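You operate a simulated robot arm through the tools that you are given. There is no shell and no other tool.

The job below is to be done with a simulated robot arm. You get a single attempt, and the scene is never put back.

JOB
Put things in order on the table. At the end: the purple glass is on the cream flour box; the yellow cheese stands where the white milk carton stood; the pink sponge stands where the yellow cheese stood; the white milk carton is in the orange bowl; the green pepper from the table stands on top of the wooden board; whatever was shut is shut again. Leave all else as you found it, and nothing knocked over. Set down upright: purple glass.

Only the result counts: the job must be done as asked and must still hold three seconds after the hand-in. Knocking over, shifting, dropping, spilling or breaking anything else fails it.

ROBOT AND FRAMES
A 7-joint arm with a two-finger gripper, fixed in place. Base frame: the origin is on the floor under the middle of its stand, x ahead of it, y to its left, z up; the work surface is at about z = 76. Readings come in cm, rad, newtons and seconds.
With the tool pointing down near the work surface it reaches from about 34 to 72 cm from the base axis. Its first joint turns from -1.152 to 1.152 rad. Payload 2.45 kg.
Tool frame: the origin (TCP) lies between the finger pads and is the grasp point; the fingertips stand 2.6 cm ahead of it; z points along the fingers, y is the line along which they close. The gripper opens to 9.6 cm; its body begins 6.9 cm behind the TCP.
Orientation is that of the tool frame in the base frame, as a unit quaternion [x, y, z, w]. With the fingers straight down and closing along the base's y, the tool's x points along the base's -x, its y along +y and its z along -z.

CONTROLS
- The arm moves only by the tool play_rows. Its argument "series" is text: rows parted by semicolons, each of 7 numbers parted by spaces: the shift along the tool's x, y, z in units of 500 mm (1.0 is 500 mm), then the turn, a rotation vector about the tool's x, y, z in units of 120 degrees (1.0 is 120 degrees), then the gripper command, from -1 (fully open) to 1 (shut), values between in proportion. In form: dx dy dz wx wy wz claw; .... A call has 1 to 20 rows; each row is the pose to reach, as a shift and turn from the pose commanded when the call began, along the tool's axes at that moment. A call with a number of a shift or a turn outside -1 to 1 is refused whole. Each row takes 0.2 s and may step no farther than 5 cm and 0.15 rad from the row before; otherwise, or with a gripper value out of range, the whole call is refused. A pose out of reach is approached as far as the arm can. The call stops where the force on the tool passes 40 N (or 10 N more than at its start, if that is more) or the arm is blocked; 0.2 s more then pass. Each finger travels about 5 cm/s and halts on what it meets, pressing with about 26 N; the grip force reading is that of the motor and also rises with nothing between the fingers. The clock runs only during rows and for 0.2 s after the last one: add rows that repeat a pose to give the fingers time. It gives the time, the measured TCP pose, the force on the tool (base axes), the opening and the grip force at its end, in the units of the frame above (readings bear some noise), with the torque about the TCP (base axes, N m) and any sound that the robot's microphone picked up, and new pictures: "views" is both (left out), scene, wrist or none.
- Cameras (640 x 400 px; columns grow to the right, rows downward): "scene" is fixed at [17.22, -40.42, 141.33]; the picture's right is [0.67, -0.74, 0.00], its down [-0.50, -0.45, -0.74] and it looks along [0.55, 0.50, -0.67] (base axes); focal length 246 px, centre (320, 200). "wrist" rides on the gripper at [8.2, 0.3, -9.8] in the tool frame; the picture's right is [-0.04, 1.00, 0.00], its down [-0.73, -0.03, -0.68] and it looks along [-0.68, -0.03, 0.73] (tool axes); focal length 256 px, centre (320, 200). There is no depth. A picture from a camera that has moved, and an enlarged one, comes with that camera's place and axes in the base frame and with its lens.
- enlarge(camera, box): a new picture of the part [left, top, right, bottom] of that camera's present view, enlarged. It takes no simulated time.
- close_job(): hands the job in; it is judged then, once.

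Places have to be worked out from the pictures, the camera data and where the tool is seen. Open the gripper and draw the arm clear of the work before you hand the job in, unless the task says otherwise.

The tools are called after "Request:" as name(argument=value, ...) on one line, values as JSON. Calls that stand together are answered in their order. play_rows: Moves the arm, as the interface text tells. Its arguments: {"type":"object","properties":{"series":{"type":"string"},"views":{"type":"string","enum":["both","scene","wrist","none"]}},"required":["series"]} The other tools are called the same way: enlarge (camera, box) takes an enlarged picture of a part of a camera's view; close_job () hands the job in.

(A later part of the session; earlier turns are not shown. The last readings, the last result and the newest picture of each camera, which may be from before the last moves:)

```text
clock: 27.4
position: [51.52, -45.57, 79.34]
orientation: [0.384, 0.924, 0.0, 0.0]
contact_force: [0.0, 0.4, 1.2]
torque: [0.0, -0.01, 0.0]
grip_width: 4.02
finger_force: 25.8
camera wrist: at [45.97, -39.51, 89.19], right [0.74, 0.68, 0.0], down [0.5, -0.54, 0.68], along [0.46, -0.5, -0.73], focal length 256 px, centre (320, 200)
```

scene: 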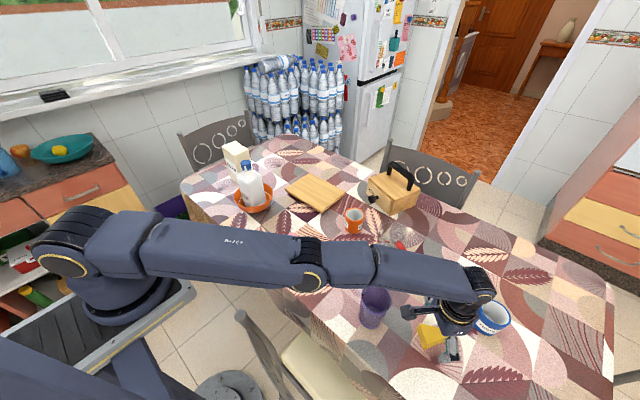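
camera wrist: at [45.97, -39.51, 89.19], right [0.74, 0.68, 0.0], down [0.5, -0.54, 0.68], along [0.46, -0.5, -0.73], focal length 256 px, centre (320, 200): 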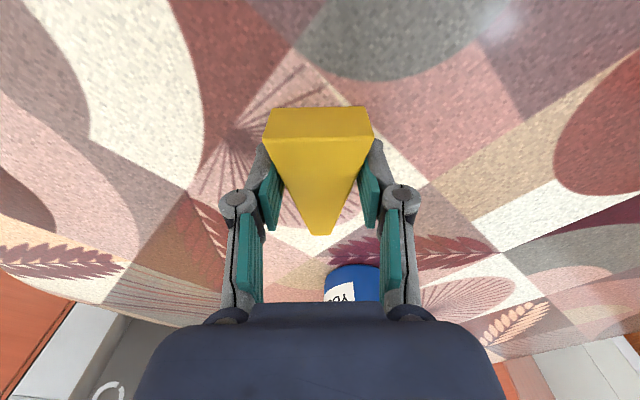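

Gripped at 4.0 cm width. I lift slowly and check that the wedge comes along without slipping.

Request:
play_rows(series="0 0 -0.015 0 0 0 1; 0 0 -0.035 0 0 0 1; 0 0 -0.07 0 0 0 1; 0 0 -0.1 0 0 0 1; 0 0 -0.1 0 0 0 1", views="wrist")

```text
clock: 28.6
position: [51.97, -45.66, 84.44]
orientation: [0.383, 0.924, 0.0, -0.001]
contact_force: [0.3, 0.3, 0.2]
torque: [0.0, 0.02, -0.01]
grip_width: 4.0
finger_force: 25.7
camera wrist: at [46.34, -39.66, 94.28], right [0.73, 0.68, 0.0], down [0.5, -0.54, 0.68], along [0.46, -0.5, -0.73], focal length 256 px, centre (320, 200)
```

wrist: 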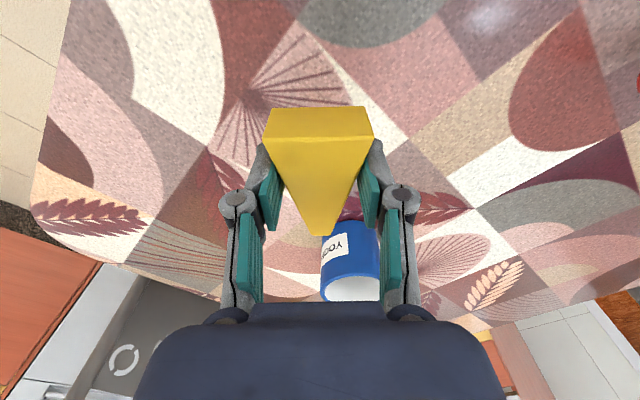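

The cheese is held and hanging. I carry it high across the table, turning the wrist back on the way.

Request:
play_rows(series="0 0 -0.08 0 0 0 1; 0 0 -0.16 0 0 0 1; 0 0 -0.24 0 0 0 1; 0.0611 0.0516 -0.285 0 0 -0.0313 1; 0.1221 0.1032 -0.33 0 0 -0.0625 1; 0.1832 0.1549 -0.375 0 0 -0.0938 1; 0.2442 0.2065 -0.42 0 0 -0.125 1; 0.3053 0.2581 -0.42 0 0 -0.1563 1; 0.3663 0.3097 -0.42 0 0 -0.1875 1; 0.4274 0.3613 -0.42 0 0 -0.2188 1; 0.4884 0.413 -0.42 0 0 -0.25 1; 0.5495 0.4646 -0.42 0 0 -0.2813 1; 0.6105 0.5162 -0.42 0 0 -0.3125 1; 0.6716 0.5678 -0.42 0 0 -0.3438 1; 0.7326 0.6194 -0.42 0 0 -0.375 1; 0.7326 0.6194 -0.42 0 0 -0.375 1; 0.7326 0.6194 -0.42 0 0 -0.375 1", views="both")

```text
clock: 32.2
position: [47.84, 2.14, 105.09]
orientation: [0.0, 1.0, 0.001, -0.001]
contact_force: [-1.2, -0.3, -1.2]
torque: [0.0, 0.02, -0.01]
grip_width: 4.04
finger_force: 26.3
camera wrist: at [39.66, 2.61, 114.95], right [0.04, 1.0, 0.0], down [0.73, -0.03, 0.68], along [0.68, -0.03, -0.73], focal length 256 px, centre (320, 200)
```

scene: 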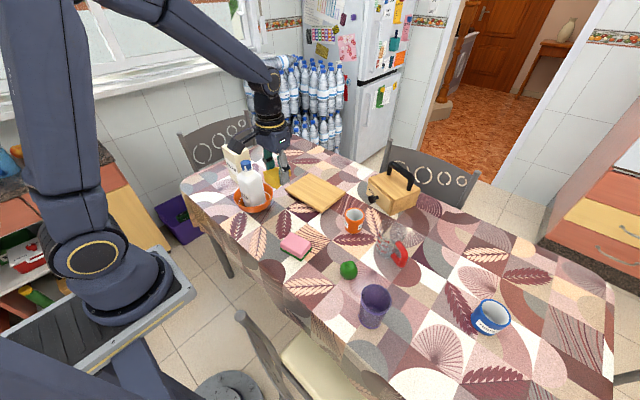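
wrist: 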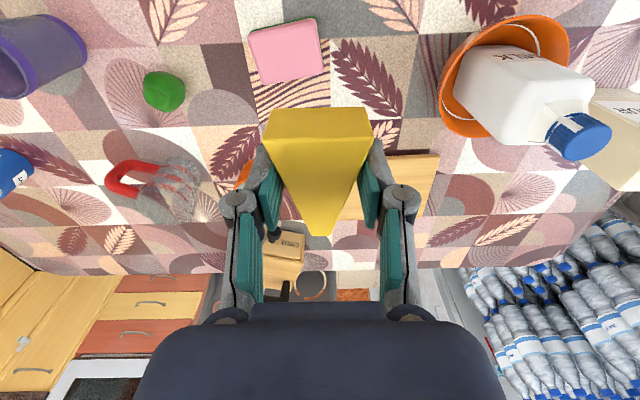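

Good. I continue to above the old milk place at (45.7, 50).

Request:
play_rows(series="0.003 0.08 0 0 0 0 1; 0.007 0.16 0 0 0 0 1; 0.01 0.24 0 0 0 0 1; 0.013 0.32 0 0 0 0 1; 0.017 0.40 0 0 0 0 1; 0.02 0.48 0 0 0 0 1; 0.023 0.56 0 0 0 0 1; 0.027 0.64 0 0 0 0 1; 0.03 0.72 0 0 0 0 1; 0.033 0.80 0 0 0 0 1; 0.037 0.88 0 0 0 0 1; 0.04 0.96 0 0 0 0 1; 0.04 0.96 0 0 0 0 1; 0.04 0.96 0 0 0 0 1", views="both")

```text
clock: 35.2
position: [45.7, 49.84, 104.87]
orientation: [0.0, 1.0, 0.0, 0.0]
contact_force: [0.2, 0.0, -0.7]
torque: [-0.03, 0.0, 0.0]
grip_width: 4.04
finger_force: 26.0
camera wrist: at [37.43, 50.34, 114.68], right [0.04, 1.0, 0.0], down [0.73, -0.03, 0.68], along [0.68, -0.03, -0.73], focal length 256 px, centre (320, 200)
```

scene: 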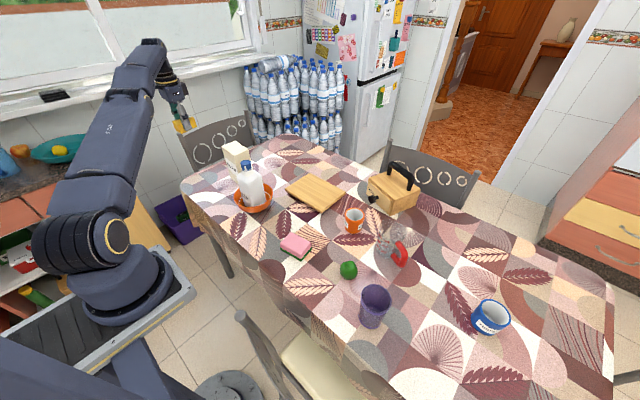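
wrist: 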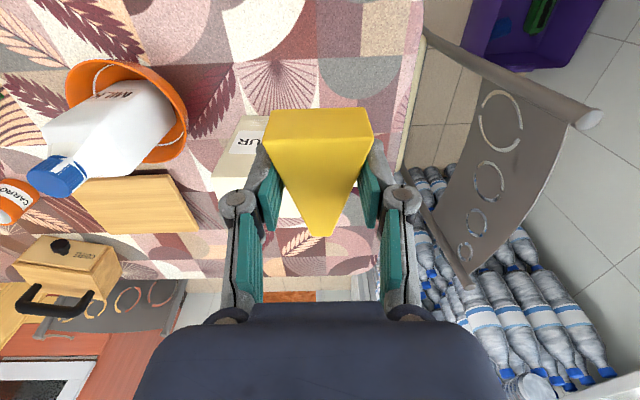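

I lower the cheese straight down to just above the table.

Request:
play_rows(series="0 0 0.08 0 0 0 1; 0 0 0.16 0 0 0 1; 0 0 0.24 0 0 0 1; 0 0 0.32 0 0 0 1; 0 0 0.40 0 0 0 1; 0 0 0.45 0 0 0 1; 0 0 0.49 0 0 0 1; 0 0 0.51 0 0 0 1; 0 0 0.51 0 0 0 1", views="both")

Request:
enlarge(camera="scene", box=[160, 110, 280, 220])

```text
clock: 37.2
position: [45.51, 49.94, 79.61]
orientation: [-0.001, 1.0, 0.0, 0.0]
contact_force: [0.9, 0.4, -1.2]
torque: [0.0, -0.02, -0.03]
grip_width: 4.04
finger_force: 25.5
camera wrist: at [37.35, 50.41, 89.49], right [0.04, 1.0, 0.0], down [0.73, -0.03, 0.68], along [0.68, -0.03, -0.73], focal length 256 px, centre (320, 200)
```

scene: 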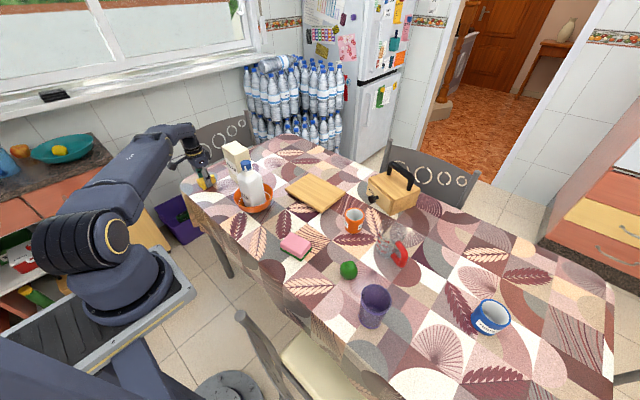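
wrist: 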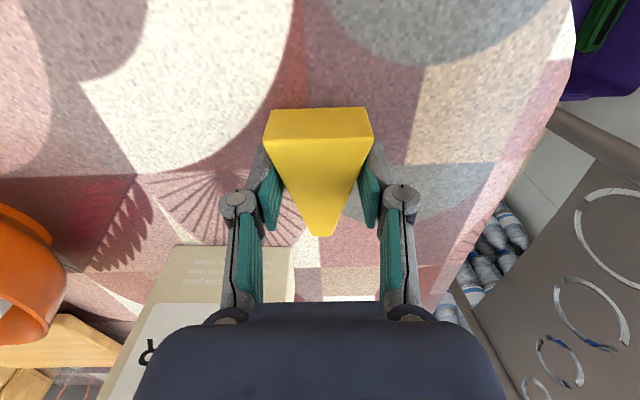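

```text
3.64 times, centred on (220, 165) of scene
camera zoom: at [17.23, -40.42, 141.33], right [0.67, -0.74, 0.0], down [-0.5, -0.45, -0.74], along [0.55, 0.5, -0.67], focal length 893 px, centre (684, 327)
```

zoom: 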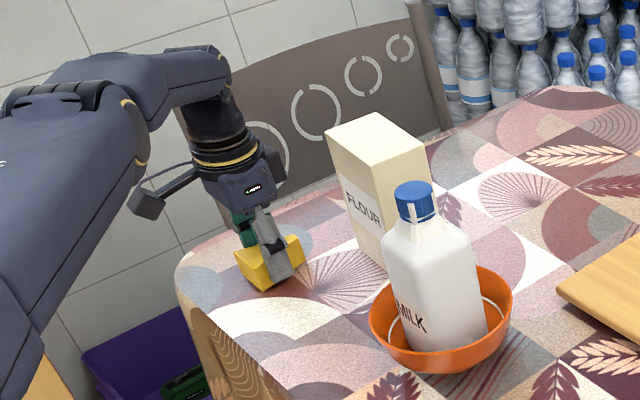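

Request:
play_rows(series="0 0 0.005 0 0 0 1; 0 0 0.009 0 0 0 1; 0 0 0.009 0 0 0 1", views="none")

```text
clock: 38.0
position: [45.79, 50.03, 79.34]
orientation: [0.0, 1.0, 0.001, 0.001]
contact_force: [-1.2, -1.5, 6.6]
torque: [-0.07, -0.23, -0.05]
grip_width: 4.02
finger_force: 25.9
```

The cheese touches the table (+6.6 N). I open the fingers and rise.

Request:
play_rows(series="0 0 0 0 0 0 0.1; 0 0 0 0 0 0 -0.4; 0 0 0 0 0 0 -1; 0 0 0 0 0 0 -1; 0 0 -0.03 0 0 0 -1; 0 0 -0.08 0 0 0 -1; 0 0 -0.16 0 0 0 -1; 0 0 -0.24 0 0 0 -1; 0 0 -0.32 0 0 0 -1; 0 0 -0.4 0 0 0 -1; 0 0 -0.44 0 0 0 -1; 0 0 -0.44 0 0 0 -1", views="both")

Request:
enlarge(camera="wrist", box=[200, 30, 400, 230])

Request:
enlarge(camera="scene", box=[160, 110, 280, 220])

```text
clock: 40.6
position: [45.96, 50.22, 101.51]
orientation: [0.0, 1.0, 0.0, 0.0]
contact_force: [0.2, -0.4, -0.4]
torque: [-0.02, 0.02, -0.01]
grip_width: 9.59
finger_force: 0.0
camera wrist: at [37.73, 50.54, 111.37], right [0.04, 1.0, 0.0], down [0.73, -0.03, 0.68], along [0.68, -0.03, -0.73], focal length 256 px, centre (320, 200)
```

scene: 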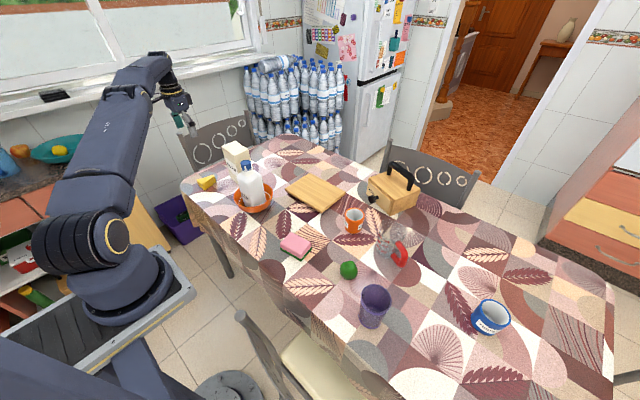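
wrist: 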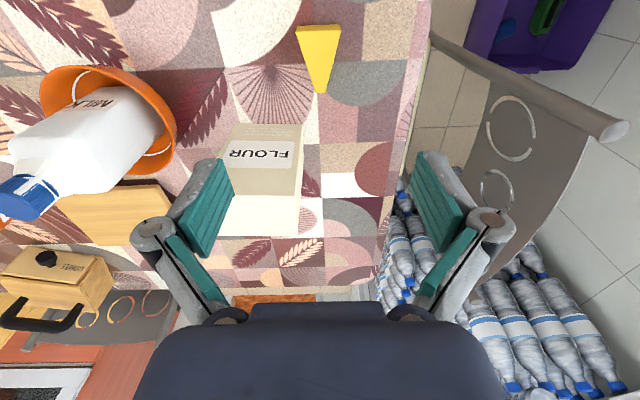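

```text
2.00 times, centred on (300, 130) of wrist
camera zoom: at [37.73, 50.54, 111.37], right [0.04, 1.0, 0.0], down [0.73, -0.03, 0.68], along [0.68, -0.03, -0.73], focal length 512 px, centre (360, 340)
```

zoom: 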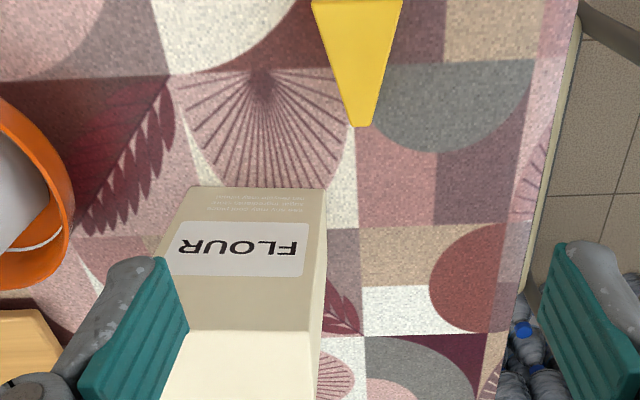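

```text
3.64 times, centred on (220, 165) of scene
camera zoom: at [17.22, -40.42, 141.33], right [0.67, -0.74, 0.0], down [-0.5, -0.45, -0.74], along [0.55, 0.5, -0.67], focal length 893 px, centre (684, 327)
```

zoom: 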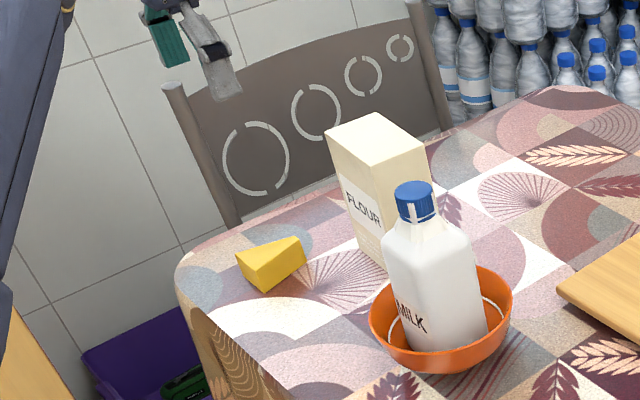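

The cheese spans x≈43–49.6, y≈50, right where the milk stood. Next I inspect the flour box top and test that the arm can reach above it.

Request:
play_rows(series="-0.04 -0.08 -0.04 0 0 0 -1; -0.08 -0.16 -0.077 0 0 0 -1; -0.08 -0.16 -0.077 0 0 0 -1; -0.08 -0.16 -0.077 0 0 0 -1", views="wrist")

Request:
enlarge(camera="wrist", box=[240, 60, 420, 240])

Request:
play_rows(series="-0.05 -0.005 0.05 0 0 0 -1; -0.1 -0.01 0.08 0 0 0 -1; -0.15 -0.01 0.1 0 0 0 -1; -0.166 -0.01 0.1 0 0 0 -1; -0.166 -0.01 0.1 0 0 0 -1; -0.166 -0.01 0.1 0 0 0 -1", views="both")

```text
clock: 41.6
position: [49.59, 41.95, 105.03]
orientation: [0.0, 1.0, 0.0, -0.001]
contact_force: [-0.4, 0.3, -0.1]
torque: [0.0, 0.01, 0.0]
grip_width: 9.59
finger_force: 0.0
camera wrist: at [41.4, 42.42, 114.91], right [0.04, 1.0, 0.0], down [0.73, -0.03, 0.68], along [0.68, -0.03, -0.73], focal length 256 px, centre (320, 200)
```

wrist: 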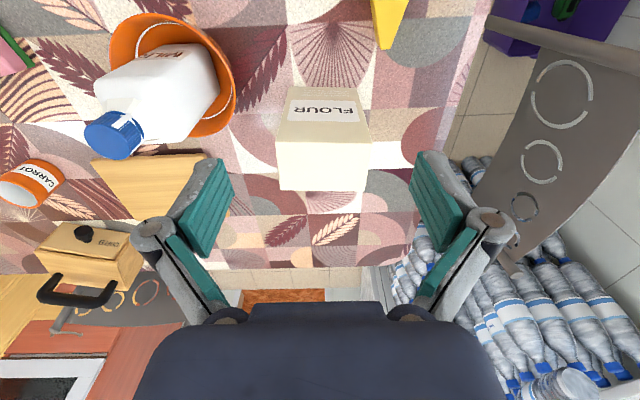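

```text
2.22 times, centred on (330, 150) of wrist
camera zoom: at [41.4, 42.42, 114.91], right [0.04, 1.0, 0.0], down [0.73, -0.03, 0.68], along [0.68, -0.03, -0.73], focal length 569 px, centre (298, 311)
```

zoom: 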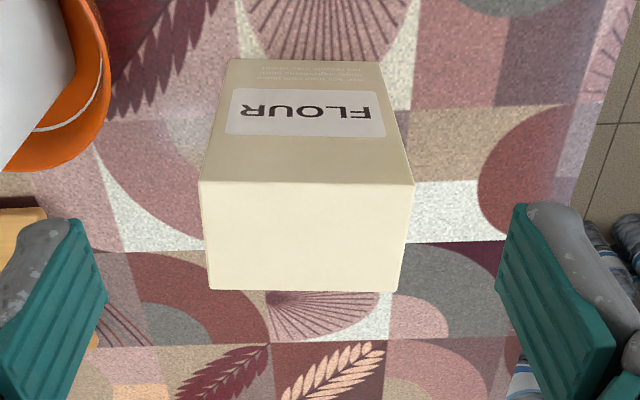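

```text
clock: 43.0
position: [57.49, 40.44, 100.21]
orientation: [0.001, 1.0, 0.0, 0.0]
contact_force: [-0.1, 0.4, -1.1]
torque: [-0.04, 0.02, -0.01]
grip_width: 9.58
finger_force: 0.1
out of reach, approached as far as the arm can: row 3, 4, 5, 6
camera wrist: at [49.18, 40.92, 110.09], right [0.04, 1.0, 0.0], down [0.73, -0.03, 0.68], along [0.68, -0.03, -0.73], focal length 256 px, centre (320, 200)
```

scene: 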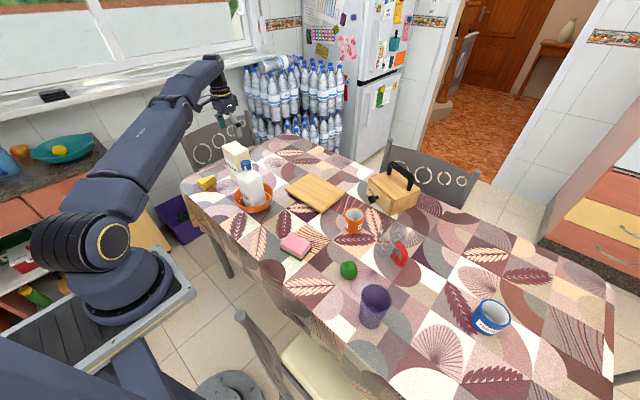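
wrist: 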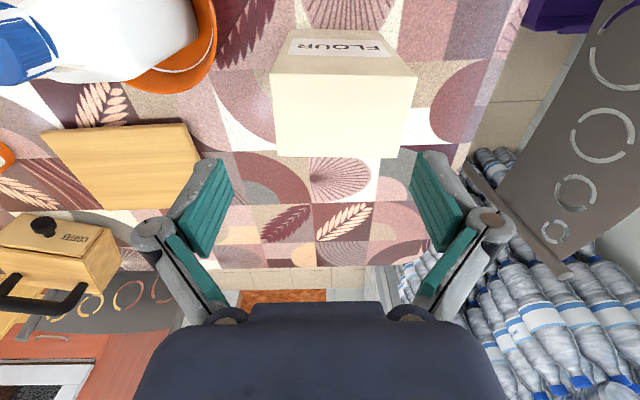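

The reach limit above the box at z=100 is about r=70.3 cm, so for the glass I'll use a slightly tilted tool. Box top corners come out as about (54.8,37.3)–(61.8,47.1), z≈91.6. Now I go over to the sponge.

Request:
play_rows(series="0.06 0 -0.04 0 0 0 -1; 0.12 -0.04 -0.08 0 0 0 -1; 0.16 -0.11 -0.08 0 0 0 -1; 0.18 -0.19 -0.08 0 0 0 -1; 0.2 -0.27 -0.08 0 0 0 -1; 0.21 -0.35 -0.08 0 0 0 -1; 0.215 -0.43 -0.08 0 0 0 -1; 0.22 -0.51 -0.08 0 0 0 -1; 0.22 -0.59 -0.08 0 0 0 -1; 0.22 -0.67 -0.08 0 0 0 -1; 0.22 -0.75 -0.08 0 0 0 -1; 0.22 -0.83 -0.08 0 0 0 -1; 0.22 -0.87 -0.08 0 0 0 -1; 0.22 -0.87 -0.08 0 0 0 -1; 0.22 -0.87 -0.08 0 0 0 -1", views="both")

Request:
enlarge(camera="wrist", box=[260, 10, 400, 110])

Request:
enlarge(camera="scene", box=[260, 215, 370, 290])

```text
clock: 46.2
position: [46.28, -2.81, 104.02]
orientation: [0.0, 1.0, 0.0, 0.0]
contact_force: [0.0, 0.5, 0.5]
torque: [0.02, 0.01, -0.02]
grip_width: 9.61
finger_force: 0.0
camera wrist: at [38.0, -2.38, 113.87], right [0.04, 1.0, 0.0], down [0.73, -0.03, 0.68], along [0.68, -0.03, -0.73], focal length 256 px, centre (320, 200)
```

scene: 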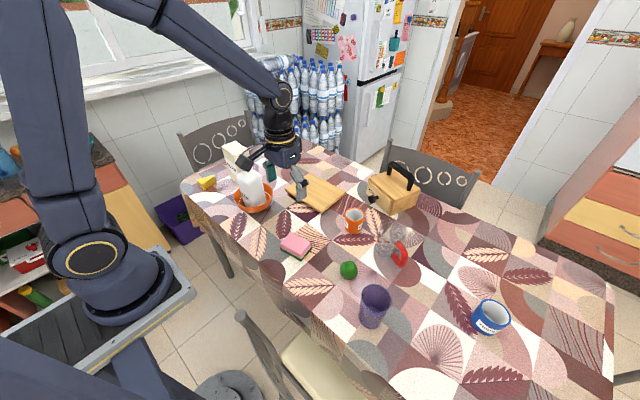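
wrist: 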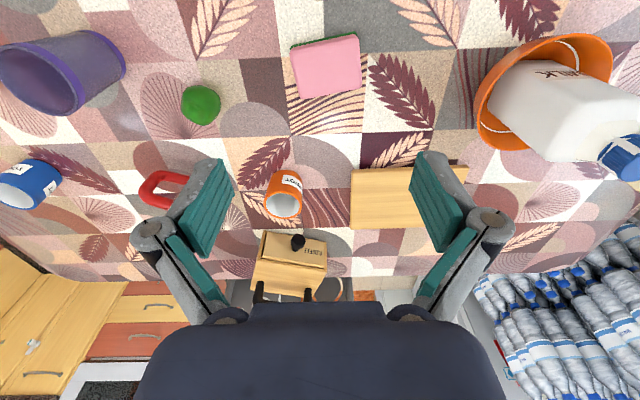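

```text
4.00 times, centred on (330, 60) of wrist
camera zoom: at [38.0, -2.38, 113.87], right [0.04, 1.0, 0.0], down [0.73, -0.03, 0.68], along [0.68, -0.03, -0.73], focal length 1024 px, centre (280, 760)
```

zoom: 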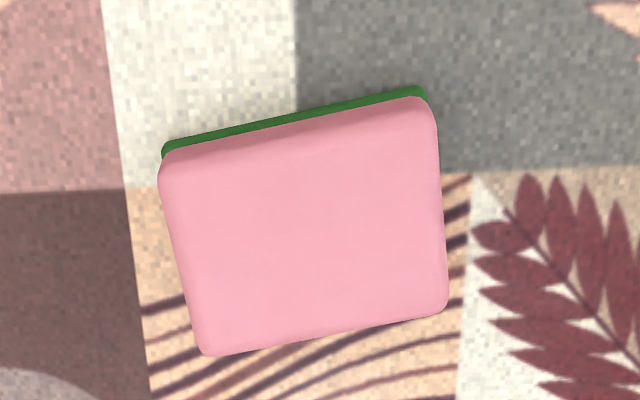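

```text
5.33 times, centred on (315, 252) of scene
camera zoom: at [17.22, -40.42, 141.33], right [0.67, -0.74, 0.0], down [-0.5, -0.45, -0.74], along [0.55, 0.5, -0.67], focal length 1310 px, centre (347, -80)
```

zoom: 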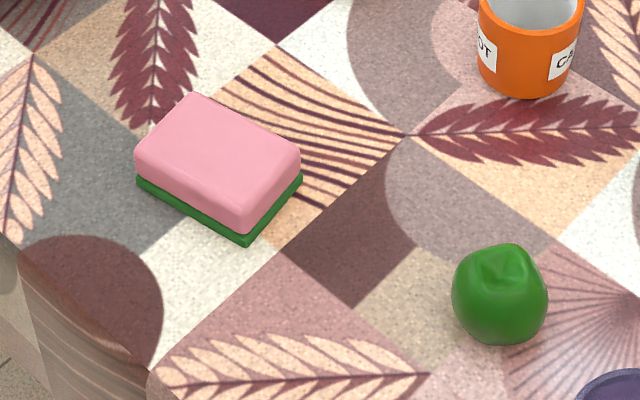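

The sponge is about 8.4 × 5.8 cm, centred near (48.2, -1.9), turned about 7.5°. I rotate the tool so the fingers close across its short side, and hover lower over it.

Request:
play_rows(series="-0.0035 0.0017 0.022 0 0 0.0625 -1; -0.007 0.0035 0.044 0 0 0.125 -1; -0.0105 0.005 0.066 0 0 0.1875 -1; -0.014 0.007 0.088 0 0 0.25 -1; -0.0175 0.009 0.11 0 0 0.3125 -1; -0.021 0.01 0.132 0 0 0.375 -1; -0.0245 0.012 0.154 0 0 0.4375 -1; -0.028 0.014 0.176 0 0 0.5 -1; -0.0315 0.016 0.198 0 0 0.5625 -1; -0.035 0.0175 0.22 0 0 0.625 -1; -0.038 0.019 0.24 0 0 0.6875 -1; -0.038 0.019 0.24 0 0 0.6875 -1; -0.038 0.019 0.24 0 0 0.6875 -1", views="both")

Request:
enlarge(camera="wrist", box=[240, 10, 400, 130])

```text
clock: 49.0
position: [48.21, -2.15, 92.37]
orientation: [0.66, 0.751, 0.001, 0.0]
contact_force: [-0.6, 0.4, 0.6]
torque: [0.02, 0.05, 0.01]
grip_width: 9.61
finger_force: 0.0
camera wrist: at [47.43, 6.09, 102.17], right [1.0, 0.09, 0.0], down [0.07, -0.73, 0.68], along [0.06, -0.68, -0.73], focal length 256 px, centre (320, 200)
```

scene: 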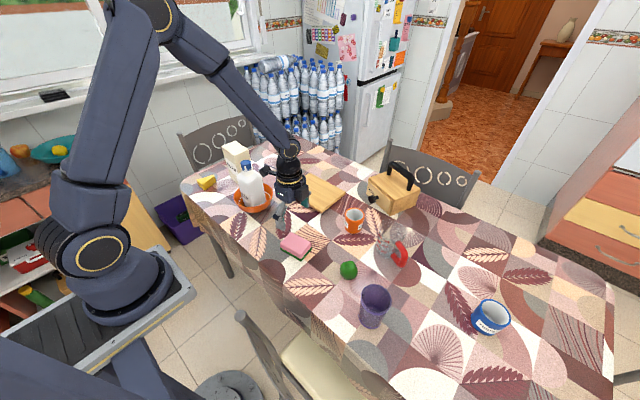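
wrist: 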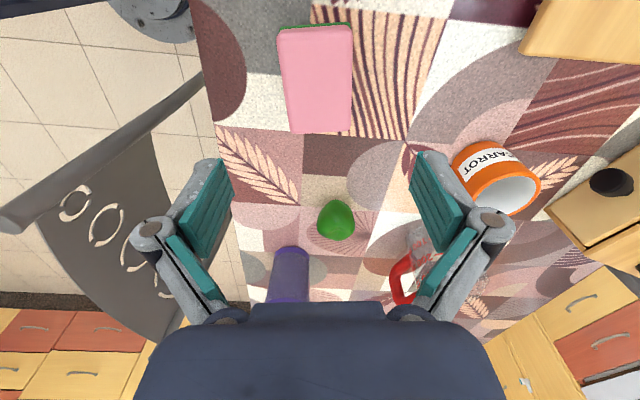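

```text
3.33 times, centred on (320, 70) of wrist
camera zoom: at [47.43, 6.09, 102.17], right [1.0, 0.09, 0.0], down [0.07, -0.73, 0.68], along [0.06, -0.68, -0.73], focal length 853 px, centre (320, 633)
```

zoom: 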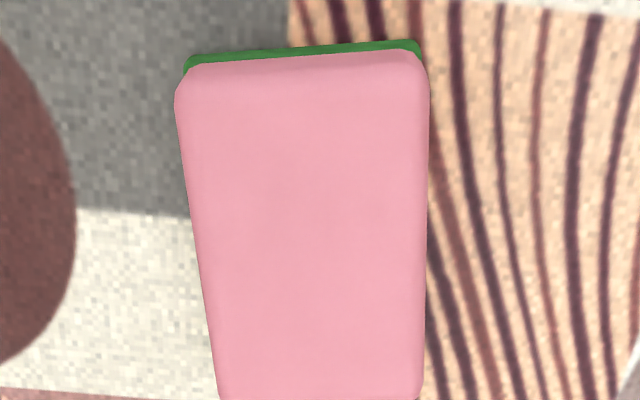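

Aligned well: sponge spans tool x -4.0 to +4.1, y centred at -0.14. I descend and close across it.

Request:
play_rows(series="0 -0.003 0.07 0 0 0 -1; 0 -0.003 0.14 0 0 0 -1; 0 -0.003 0.2 0 0 0 -1; 0 -0.003 0.235 0 0 0 -1; 0 -0.003 0.25 0 0 0 -1; 0 -0.003 0.256 0 0 0 -1; 0 -0.003 0.256 0 0 0 -1", views="wrist")

Request:
play_rows(series="0 0 0 0 0 0 -0.5; 0 0 0 0 0 0 0; 0 0 0 0 0 0 1; 0 0 0 0 0 0 1; 0 0 0 0 0 0 1; 0 0 0 0 0 0 1", views="wrist")

```text
clock: 50.6
position: [48.17, -1.95, 79.16]
orientation: [0.66, 0.752, 0.001, 0.0]
contact_force: [-0.3, -0.6, 0.9]
torque: [-0.01, 0.02, 0.01]
grip_width: 9.62
finger_force: 0.2
camera wrist: at [47.28, 6.34, 89.09], right [1.0, 0.09, 0.0], down [0.07, -0.73, 0.68], along [0.06, -0.68, -0.73], focal length 256 px, centre (320, 200)
```

wrist: 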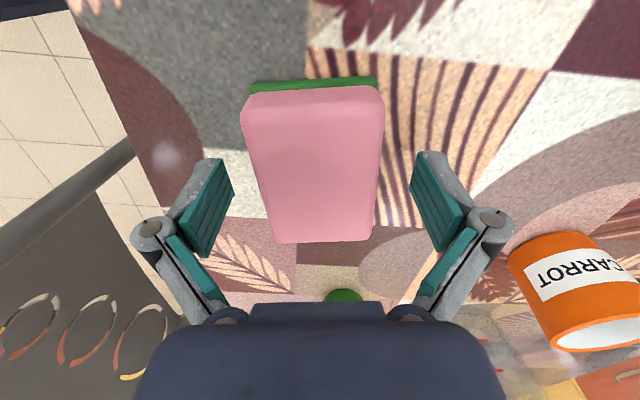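

```text
clock: 52.0
position: [48.02, -2.0, 79.16]
orientation: [0.659, 0.752, 0.0, 0.0]
contact_force: [-0.3, 0.2, 6.2]
torque: [0.0, -0.01, 0.11]
grip_width: 5.91
finger_force: 26.3
camera wrist: at [47.28, 6.35, 89.12], right [1.0, 0.09, 0.0], down [0.07, -0.73, 0.68], along [0.06, -0.68, -0.73], focal length 256 px, centre (320, 200)
```

wrist: 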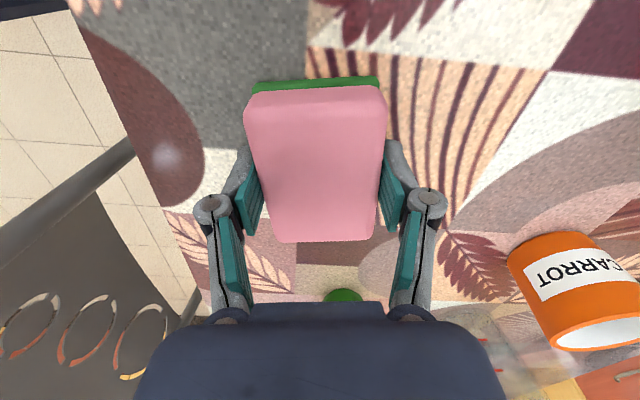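

The sponge is gripped (5.9 cm). I lift it and carry it to the cheese's old place at about (51.9, -46).

Request:
play_rows(series="0 0 -0.02 0 0 0 1; 0 0 -0.07 0 0 0 1; 0 0 -0.14 0 0 0 1; 0 0 -0.21 0 0 0 1; -0.06 -0.003 -0.26 0 0 0 1; -0.14 -0.006 -0.30 0 0 0 1; -0.22 -0.01 -0.32 0 0 0 1; -0.30 -0.013 -0.32 0 0 0 1; -0.38 -0.017 -0.32 0 0 0 1; -0.46 -0.02 -0.32 0 0 0 1; -0.54 -0.024 -0.32 0 0 0 1; -0.62 -0.027 -0.32 0 0 0 1; -0.70 -0.031 -0.32 0 0 0 1; -0.78 -0.034 -0.32 0 0 0 1; -0.85 -0.037 -0.32 0 0 0 1; -0.888 -0.0392 -0.32 0 0 0 1; -0.888 -0.0392 -0.32 0 0 0 1; -0.888 -0.0392 -0.32 0 0 0 1", views="both")

```text
clock: 55.8
position: [51.92, -46.32, 94.95]
orientation: [0.659, 0.752, 0.0, 0.0]
contact_force: [0.4, -0.7, -0.3]
torque: [-0.01, -0.02, 0.0]
grip_width: 5.91
finger_force: 26.4
camera wrist: at [51.08, -38.01, 104.92], right [1.0, 0.09, 0.0], down [0.07, -0.73, 0.68], along [0.06, -0.68, -0.73], focal length 256 px, centre (320, 200)
```

scene: 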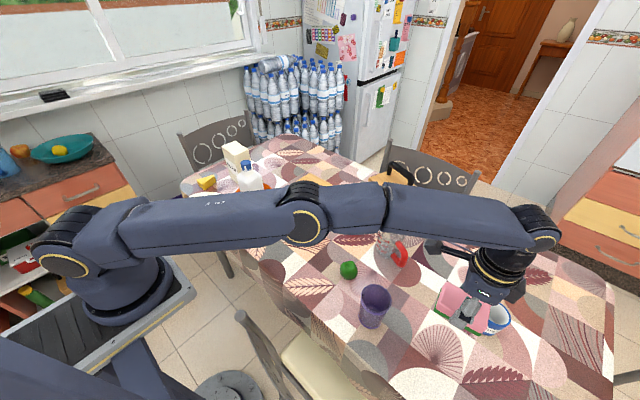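
wrist: 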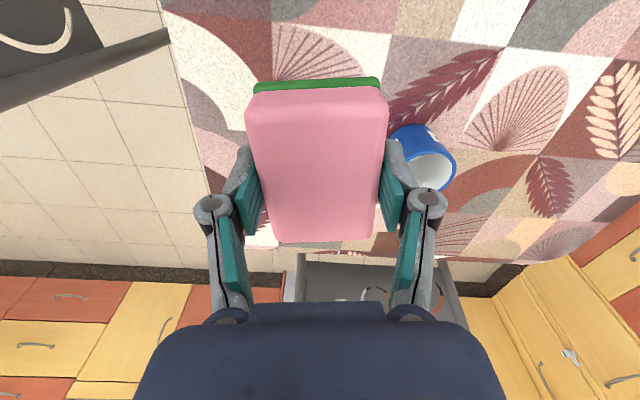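

The spot below is free; the mug is about 11 cm off. I lower the sponge.

Request:
play_rows(series="0 0 0.07 0 0 0 1; 0 0 0.14 0 0 0 1; 0 0 0.21 0 0 0 1; 0 0 0.26 0 0 0 1; 0 0 0.29 0 0 0 1; 0 0 0.308 0 0 0 1; 0 0 0.308 0 0 0 1", views="wrist")

Request:
play_rows(series="0 0 0.004 0 0 0 1; 0 0 0.008 0 0 0 1; 0 0 0.011 0 0 0 1; 0 0 0.011 0 0 0 1", views="none")

```text
clock: 57.4
position: [51.52, -45.89, 80.04]
orientation: [0.66, 0.751, 0.0, 0.001]
contact_force: [0.3, 0.4, -0.6]
torque: [-0.04, -0.01, -0.06]
grip_width: 5.9
finger_force: 25.8
out of reach, approached as far as the arm can: row 5, 6, 7
camera wrist: at [50.68, -37.61, 89.88], right [1.0, 0.09, 0.0], down [0.07, -0.73, 0.68], along [0.06, -0.68, -0.73], focal length 256 px, centre (320, 200)
```

wrist: 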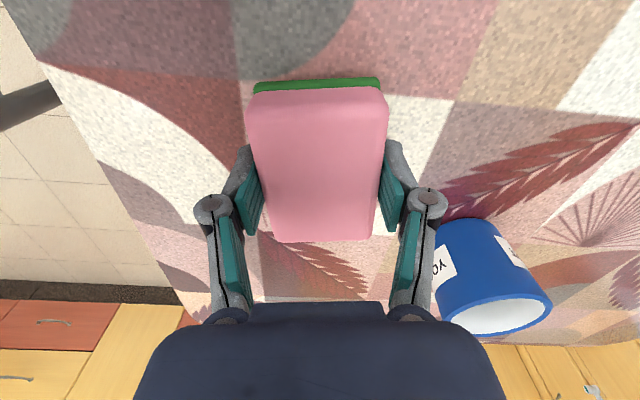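

```text
clock: 58.4
position: [51.51, -45.89, 79.54]
orientation: [0.659, 0.752, 0.001, 0.0]
contact_force: [0.9, -0.4, 0.0]
torque: [0.03, -0.04, 0.01]
grip_width: 5.88
finger_force: 25.9
```

The arm is at its reach edge, about 0.5 cm short, which is fine. I lower the last bit to touch.

Request:
play_rows(series="0.004 0 0.004 0 0 0 1; 0.004 0 0.007 0 0 0 1; 0.004 0 0.007 0 0 0 1", views="none")

```text
clock: 59.2
position: [51.55, -45.76, 79.24]
orientation: [0.66, 0.751, -0.001, 0.002]
contact_force: [-4.0, -0.1, 11.4]
torque: [0.22, 0.19, 0.04]
grip_width: 5.91
finger_force: 25.9
```

The sponge is on the table (11 N). I release and rise.

Request:
play_rows(series="0 0 -0.002 0 0 0 -0.3; 0 0 -0.002 0 0 0 -0.6; 0 0 -0.002 0 0 0 -0.8; 0 0 -0.002 0 0 0 -0.8; 0 0 -0.03 0 0 0 -0.8; 0 0 -0.08 0 0 0 -0.8; 0 0 -0.15 0 0 0 -0.9; 0 0 -0.23 0 0 0 -1; 0 0 -0.31 0 0 0 -1; 0 0 -0.37 0 0 0 -1; 0 0 -0.37 0 0 0 -1", views="both")

Request:
enlarge(camera="scene", box=[340, 230, 530, 360])

```text
clock: 61.6
position: [51.82, -45.82, 97.63]
orientation: [0.66, 0.751, 0.0, -0.001]
contact_force: [0.5, 0.0, 0.1]
torque: [-0.04, -0.05, 0.0]
grip_width: 9.61
finger_force: 0.0
camera wrist: at [51.01, -37.55, 107.59], right [1.0, 0.09, 0.0], down [0.07, -0.73, 0.68], along [0.06, -0.68, -0.73], focal length 256 px, centre (320, 200)
```

scene: 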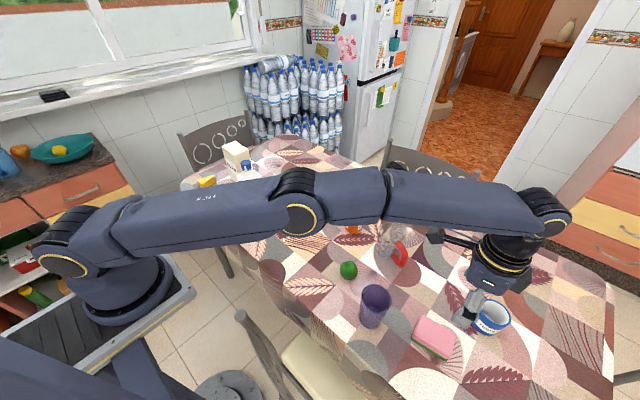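
wrist: 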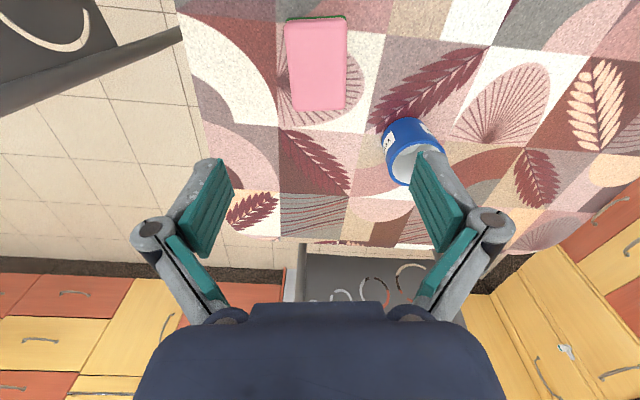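

```text
3.08 times, centred on (435, 295) of scene
camera zoom: at [17.22, -40.42, 141.33], right [0.67, -0.74, 0.0], down [-0.5, -0.45, -0.74], along [0.55, 0.5, -0.67], focal length 756 px, centre (-34, -92)
```

zoom: 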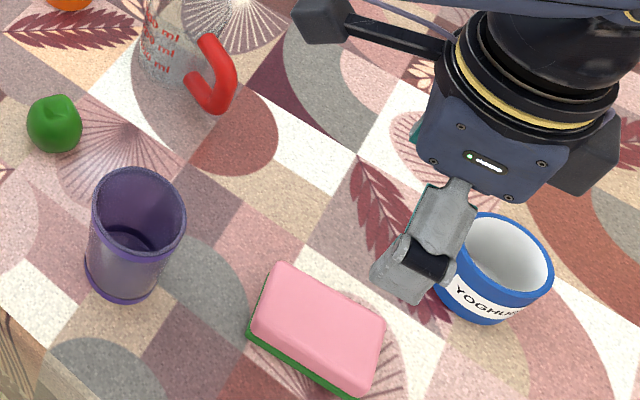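

The sponge now sits at about (51.6, -45.7). Next I move above the pepper near (52.2, -19.9), turning the tool back to zero yaw.

Request:
play_rows(series="0.0466 0.007 0 0 0 -0.0625 -1; 0.0931 0.0141 0 0 0 -0.125 -1; 0.1397 0.0211 0 0 0 -0.1875 -1; 0.1862 0.0282 0 0 0 -0.25 -1; 0.2328 0.0352 0 0 0 -0.3125 -1; 0.2793 0.0423 0 0 0 -0.375 -1; 0.3259 0.0493 0 0 0 -0.4375 -1; 0.3724 0.0564 0 0 0 -0.5 -1; 0.419 0.0634 0 0 0 -0.5625 -1; 0.4655 0.0705 0 0 0 -0.625 -1; 0.512 0.0775 0 0 0 -0.6875 -1; 0.512 0.0775 0 0 0 -0.6875 -1; 0.512 0.0775 0 0 0 -0.6875 -1", views="both")

Request:
enlarge(camera="wrist", box=[240, 10, 440, 135])

Request:
enlarge(camera="wrist", box=[220, 60, 460, 210])

```text
clock: 64.4
position: [52.27, -19.95, 97.75]
orientation: [0.0, 1.0, 0.0, 0.0]
contact_force: [-0.4, -0.3, -0.6]
torque: [0.01, 0.01, 0.02]
grip_width: 9.59
finger_force: 0.0
camera wrist: at [43.97, -19.51, 107.62], right [0.04, 1.0, 0.0], down [0.73, -0.03, 0.68], along [0.68, -0.03, -0.73], focal length 256 px, centre (320, 200)
```

scene: 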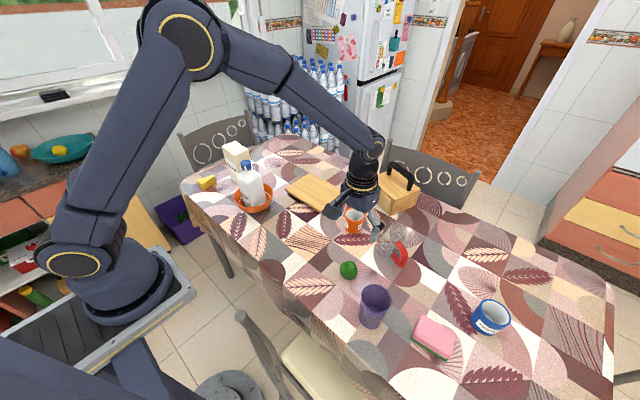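
wrist: 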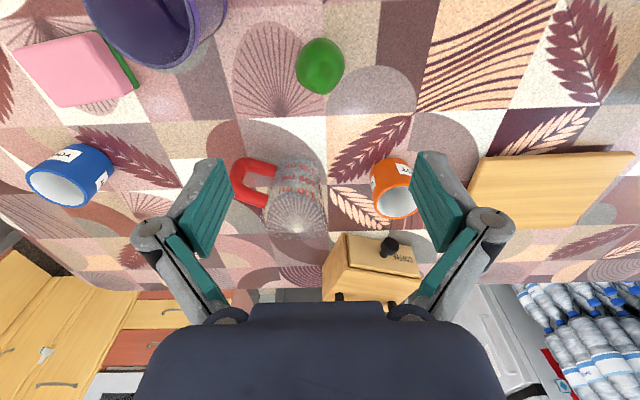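

```text
3.20 times, centred on (340, 72) of wrist
camera zoom: at [43.97, -19.51, 107.62], right [0.04, 1.0, 0.0], down [0.73, -0.03, 0.68], along [0.68, -0.03, -0.73], focal length 819 px, centre (256, 608)
```

zoom: 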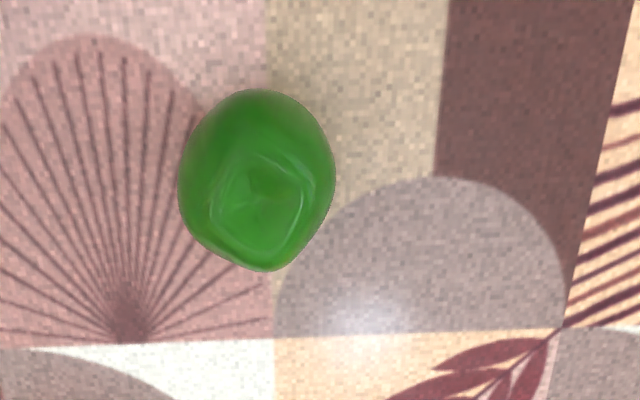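

```text
2.67 times, centred on (340, 135) of wrist
camera zoom: at [43.97, -19.51, 107.62], right [0.04, 1.0, 0.0], down [0.73, -0.03, 0.68], along [0.68, -0.03, -0.73], focal length 683 px, centre (267, 373)
```

zoom: 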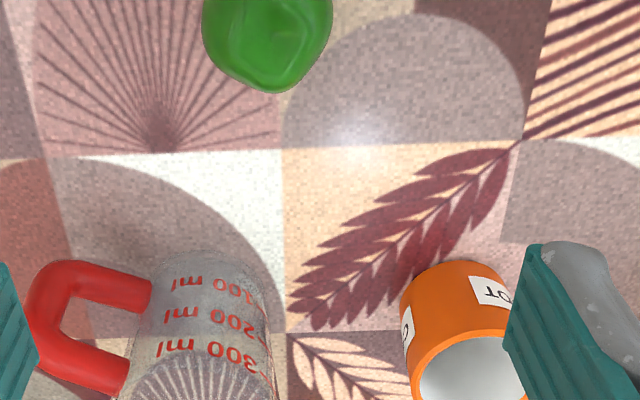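

The pepper is about 5.1 cm wide, centred near (52.0, -19.8), with free space for the fingers. I descend and grip it.

Request:
play_rows(series="0.004 0.002 0.08 0 0 0 -1; 0.004 0.002 0.16 0 0 0 -1; 0.004 0.002 0.24 0 0 0 -1; 0.004 0.002 0.31 0 0 0 -1; 0.004 0.002 0.35 0 0 0 -1; 0.004 0.002 0.372 0 0 0 -1; 0.004 0.002 0.372 0 0 0 -1", views="wrist")

Request:
enlarge(camera="scene", box=[300, 200, 430, 330])

```text
clock: 66.0
position: [51.92, -19.67, 79.21]
orientation: [0.001, 1.0, 0.0, 0.0]
contact_force: [-0.1, 0.3, 0.8]
torque: [0.01, 0.03, 0.0]
grip_width: 9.62
finger_force: 0.1
camera wrist: at [43.57, -19.24, 88.99], right [0.04, 1.0, 0.0], down [0.73, -0.03, 0.68], along [0.68, -0.03, -0.73], focal length 256 px, centre (320, 200)
```

wrist: 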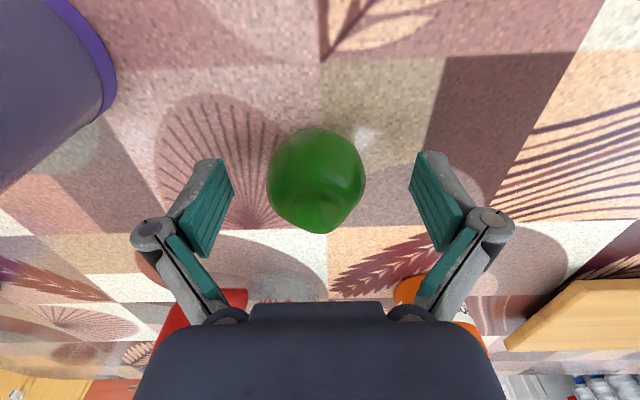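

```text
3.08 times, centred on (365, 265) of scene
camera zoom: at [17.22, -40.42, 141.33], right [0.67, -0.74, 0.0], down [-0.5, -0.45, -0.74], along [0.55, 0.5, -0.67], focal length 756 px, centre (182, 0)
```

zoom: 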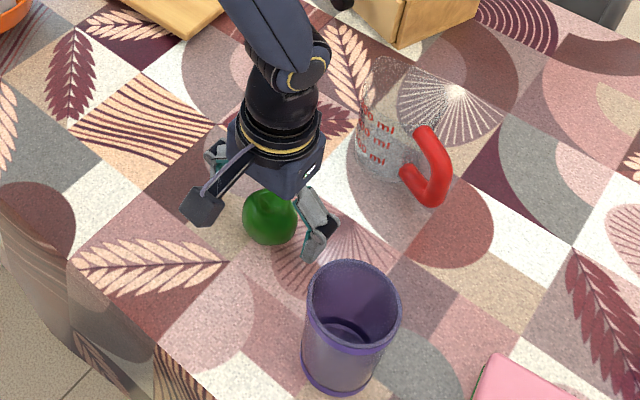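

The pepper is right between the pads. I close and lift.

Request:
play_rows(series="0 0 0 0 0 0 -0.5; 0 0 0 0 0 0 -0.1; 0 0 0 0 0 0 0.4; 0 0 0 0 0 0 1; 0 0 0 0 0 0 1; 0 0 0 0 0 0 1; 0 0 -0.02 0 0 0 1; 0 0 -0.07 0 0 0 1; 0 0 -0.13 0 0 0 1; 0 0 -0.2 0 0 0 1; 0 0 -0.2 0 0 0 1", views="both")

```text
clock: 68.4
position: [51.77, -19.78, 89.03]
orientation: [0.0, 1.0, 0.0, 0.0]
contact_force: [0.5, -0.8, -0.9]
torque: [-0.04, -0.04, 0.0]
grip_width: 5.09
finger_force: 25.1
camera wrist: at [43.51, -19.31, 98.98], right [0.04, 1.0, 0.0], down [0.73, -0.03, 0.68], along [0.68, -0.03, -0.73], focal length 256 px, centre (320, 200)
```

scene: 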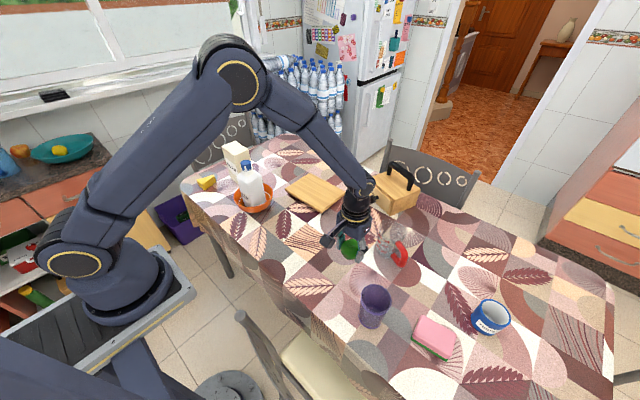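
wrist: 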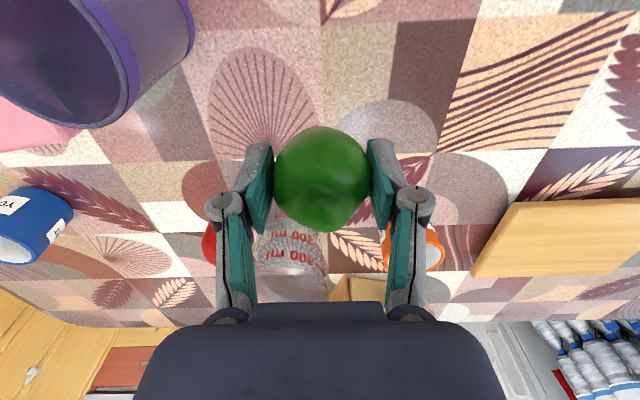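

The pepper is held. I carry it toward the board and look at the board's near part.

Request:
play_rows(series="-0.01 0.05 -0.05 0 0 0 1; -0.02 0.12 -0.1 0 0 0 1; -0.04 0.2 -0.12 0 0 0 1; -0.06 0.28 -0.12 0 0 0 1; -0.09 0.35 -0.12 0 0 0 1; -0.12 0.42 -0.12 0 0 0 1; -0.14 0.48 -0.12 0 0 0 1; -0.16 0.526 -0.12 0 0 0 1; -0.16 0.526 -0.12 0 0 0 1; -0.16 0.526 -0.12 0 0 0 1", views="both")

Request:
enlarge(camera="wrist", box=[240, 60, 520, 260])

Request:
enlarge(camera="scene", box=[260, 130, 400, 250])

```text
clock: 70.6
position: [60.16, 6.61, 94.99]
orientation: [0.0, 1.0, 0.0, -0.001]
contact_force: [0.4, 0.1, -2.0]
torque: [0.02, 0.0, 0.0]
grip_width: 5.09
finger_force: 25.8
camera wrist: at [51.87, 7.07, 104.82], right [0.04, 1.0, 0.0], down [0.73, -0.03, 0.68], along [0.68, -0.03, -0.73], focal length 256 px, centre (320, 200)
```

scene: 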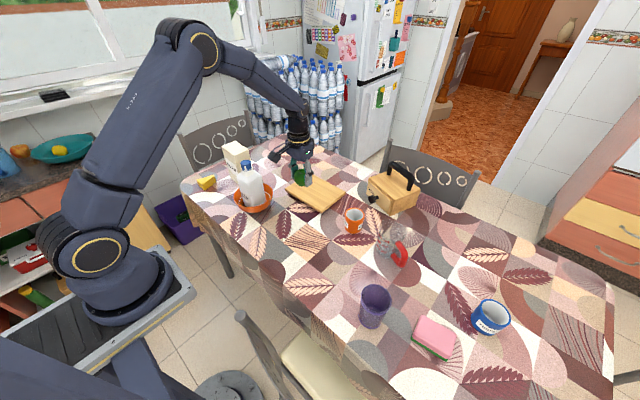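
wrist: 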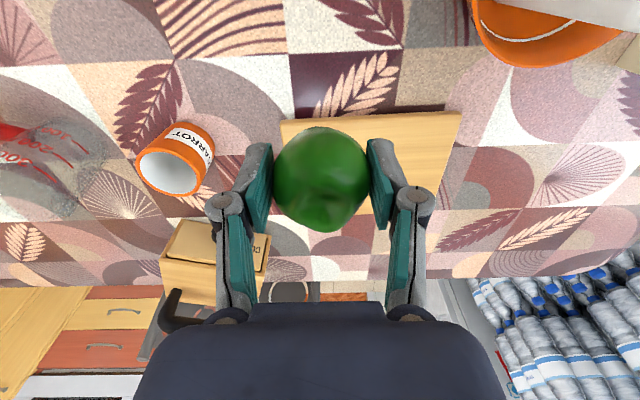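

```text
2.00 times, centred on (380, 160) of wrist
camera zoom: at [51.87, 7.07, 104.82], right [0.04, 1.0, 0.0], down [0.73, -0.03, 0.68], along [0.68, -0.03, -0.73], focal length 512 px, centre (200, 280)
```

zoom: 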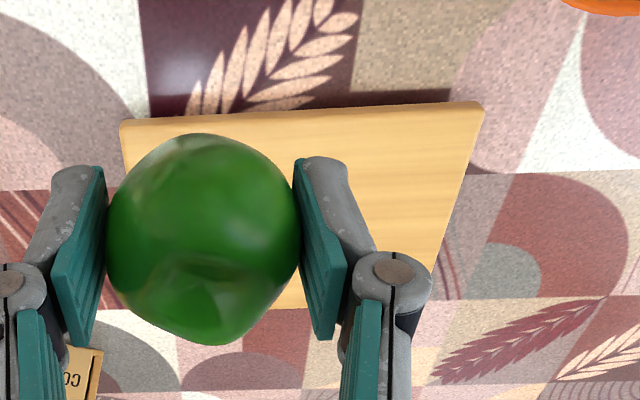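

```text
3.33 times, centred on (330, 190) of scene
camera zoom: at [17.23, -40.42, 141.33], right [0.67, -0.74, 0.0], down [-0.5, -0.45, -0.74], along [0.55, 0.5, -0.67], focal length 819 px, centre (287, 233)
```

zoom: 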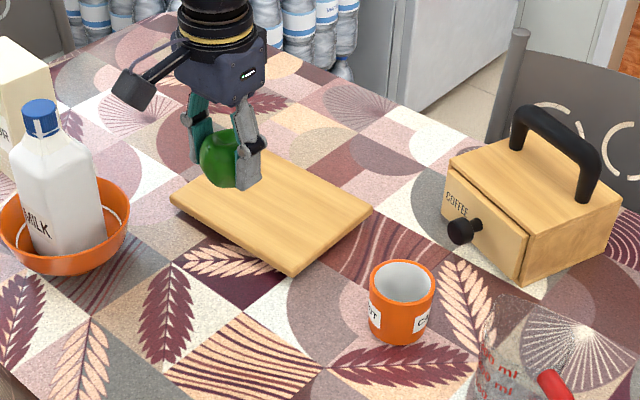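

The board's near edge is at x≈65.2 for y from 2 to 22 with its top near z≈77.5. I move to above (68.2, 6.5) and lower partway.

Request:
play_rows(series="-0.06 0 0.02 0 0 0 1; -0.12 0 0.06 0 0 0 1; -0.164 0 0.12 0 0 0 1; -0.164 0 0.18 0 0 0 1; -0.164 0 0.23 0 0 0 1; -0.164 0 0.26 0 0 0 1; -0.164 0 0.26 0 0 0 1; -0.164 0 0.26 0 0 0 1", views="both")

Request:
enlarge(camera="scene", box=[270, 130, 390, 230])

```text
clock: 72.4
position: [68.15, 6.69, 81.79]
orientation: [0.001, 1.0, -0.001, 0.0]
contact_force: [-0.2, 0.2, -1.6]
torque: [-0.05, 0.02, 0.01]
grip_width: 5.06
finger_force: 26.0
camera wrist: at [59.93, 7.15, 91.84], right [0.04, 1.0, 0.0], down [0.73, -0.03, 0.68], along [0.68, -0.03, -0.73], focal length 256 px, centre (320, 200)
```

scene: 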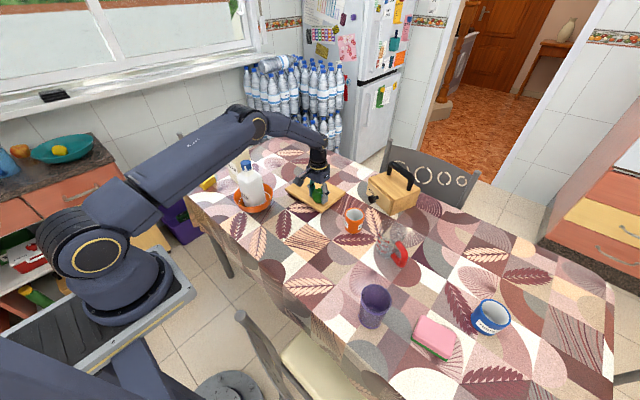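
wrist: 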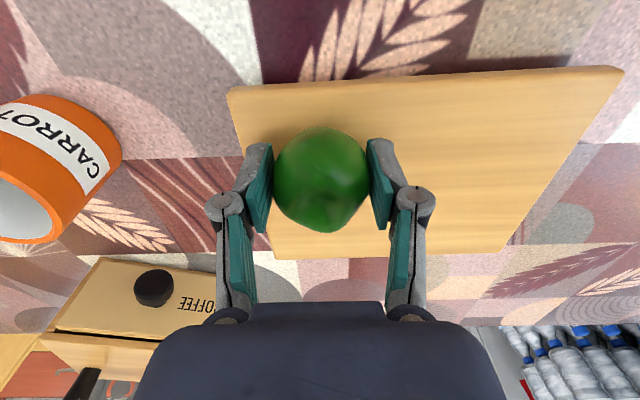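

```text
4.00 times, centred on (330, 180) of scene
camera zoom: at [17.23, -40.42, 141.33], right [0.67, -0.74, 0.0], down [-0.5, -0.45, -0.74], along [0.55, 0.5, -0.67], focal length 983 px, centre (280, 280)
```

zoom: 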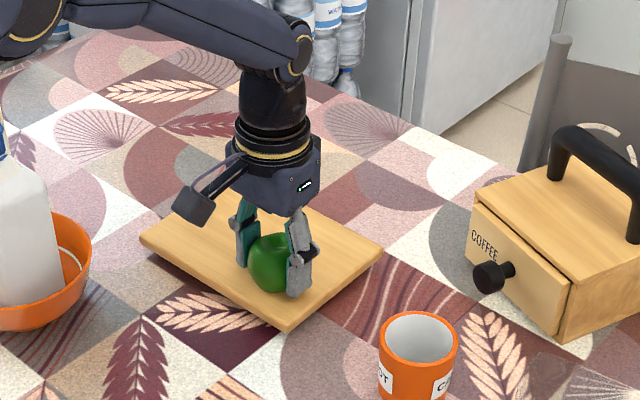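

Lined up over the board. I lower gently until contact.

Request:
play_rows(series="0 0 0.01 0 0 0 1; 0 0 0.018 0 0 0 1; 0 0 0.024 0 0 0 1; 0 0 0.024 0 0 0 1", views="none")

```text
clock: 73.4
position: [68.35, 6.76, 80.99]
orientation: [0.0, 1.0, 0.001, 0.002]
contact_force: [2.1, 2.9, 24.1]
torque: [-0.18, -0.03, 0.0]
grip_width: 5.01
finger_force: 25.6
```

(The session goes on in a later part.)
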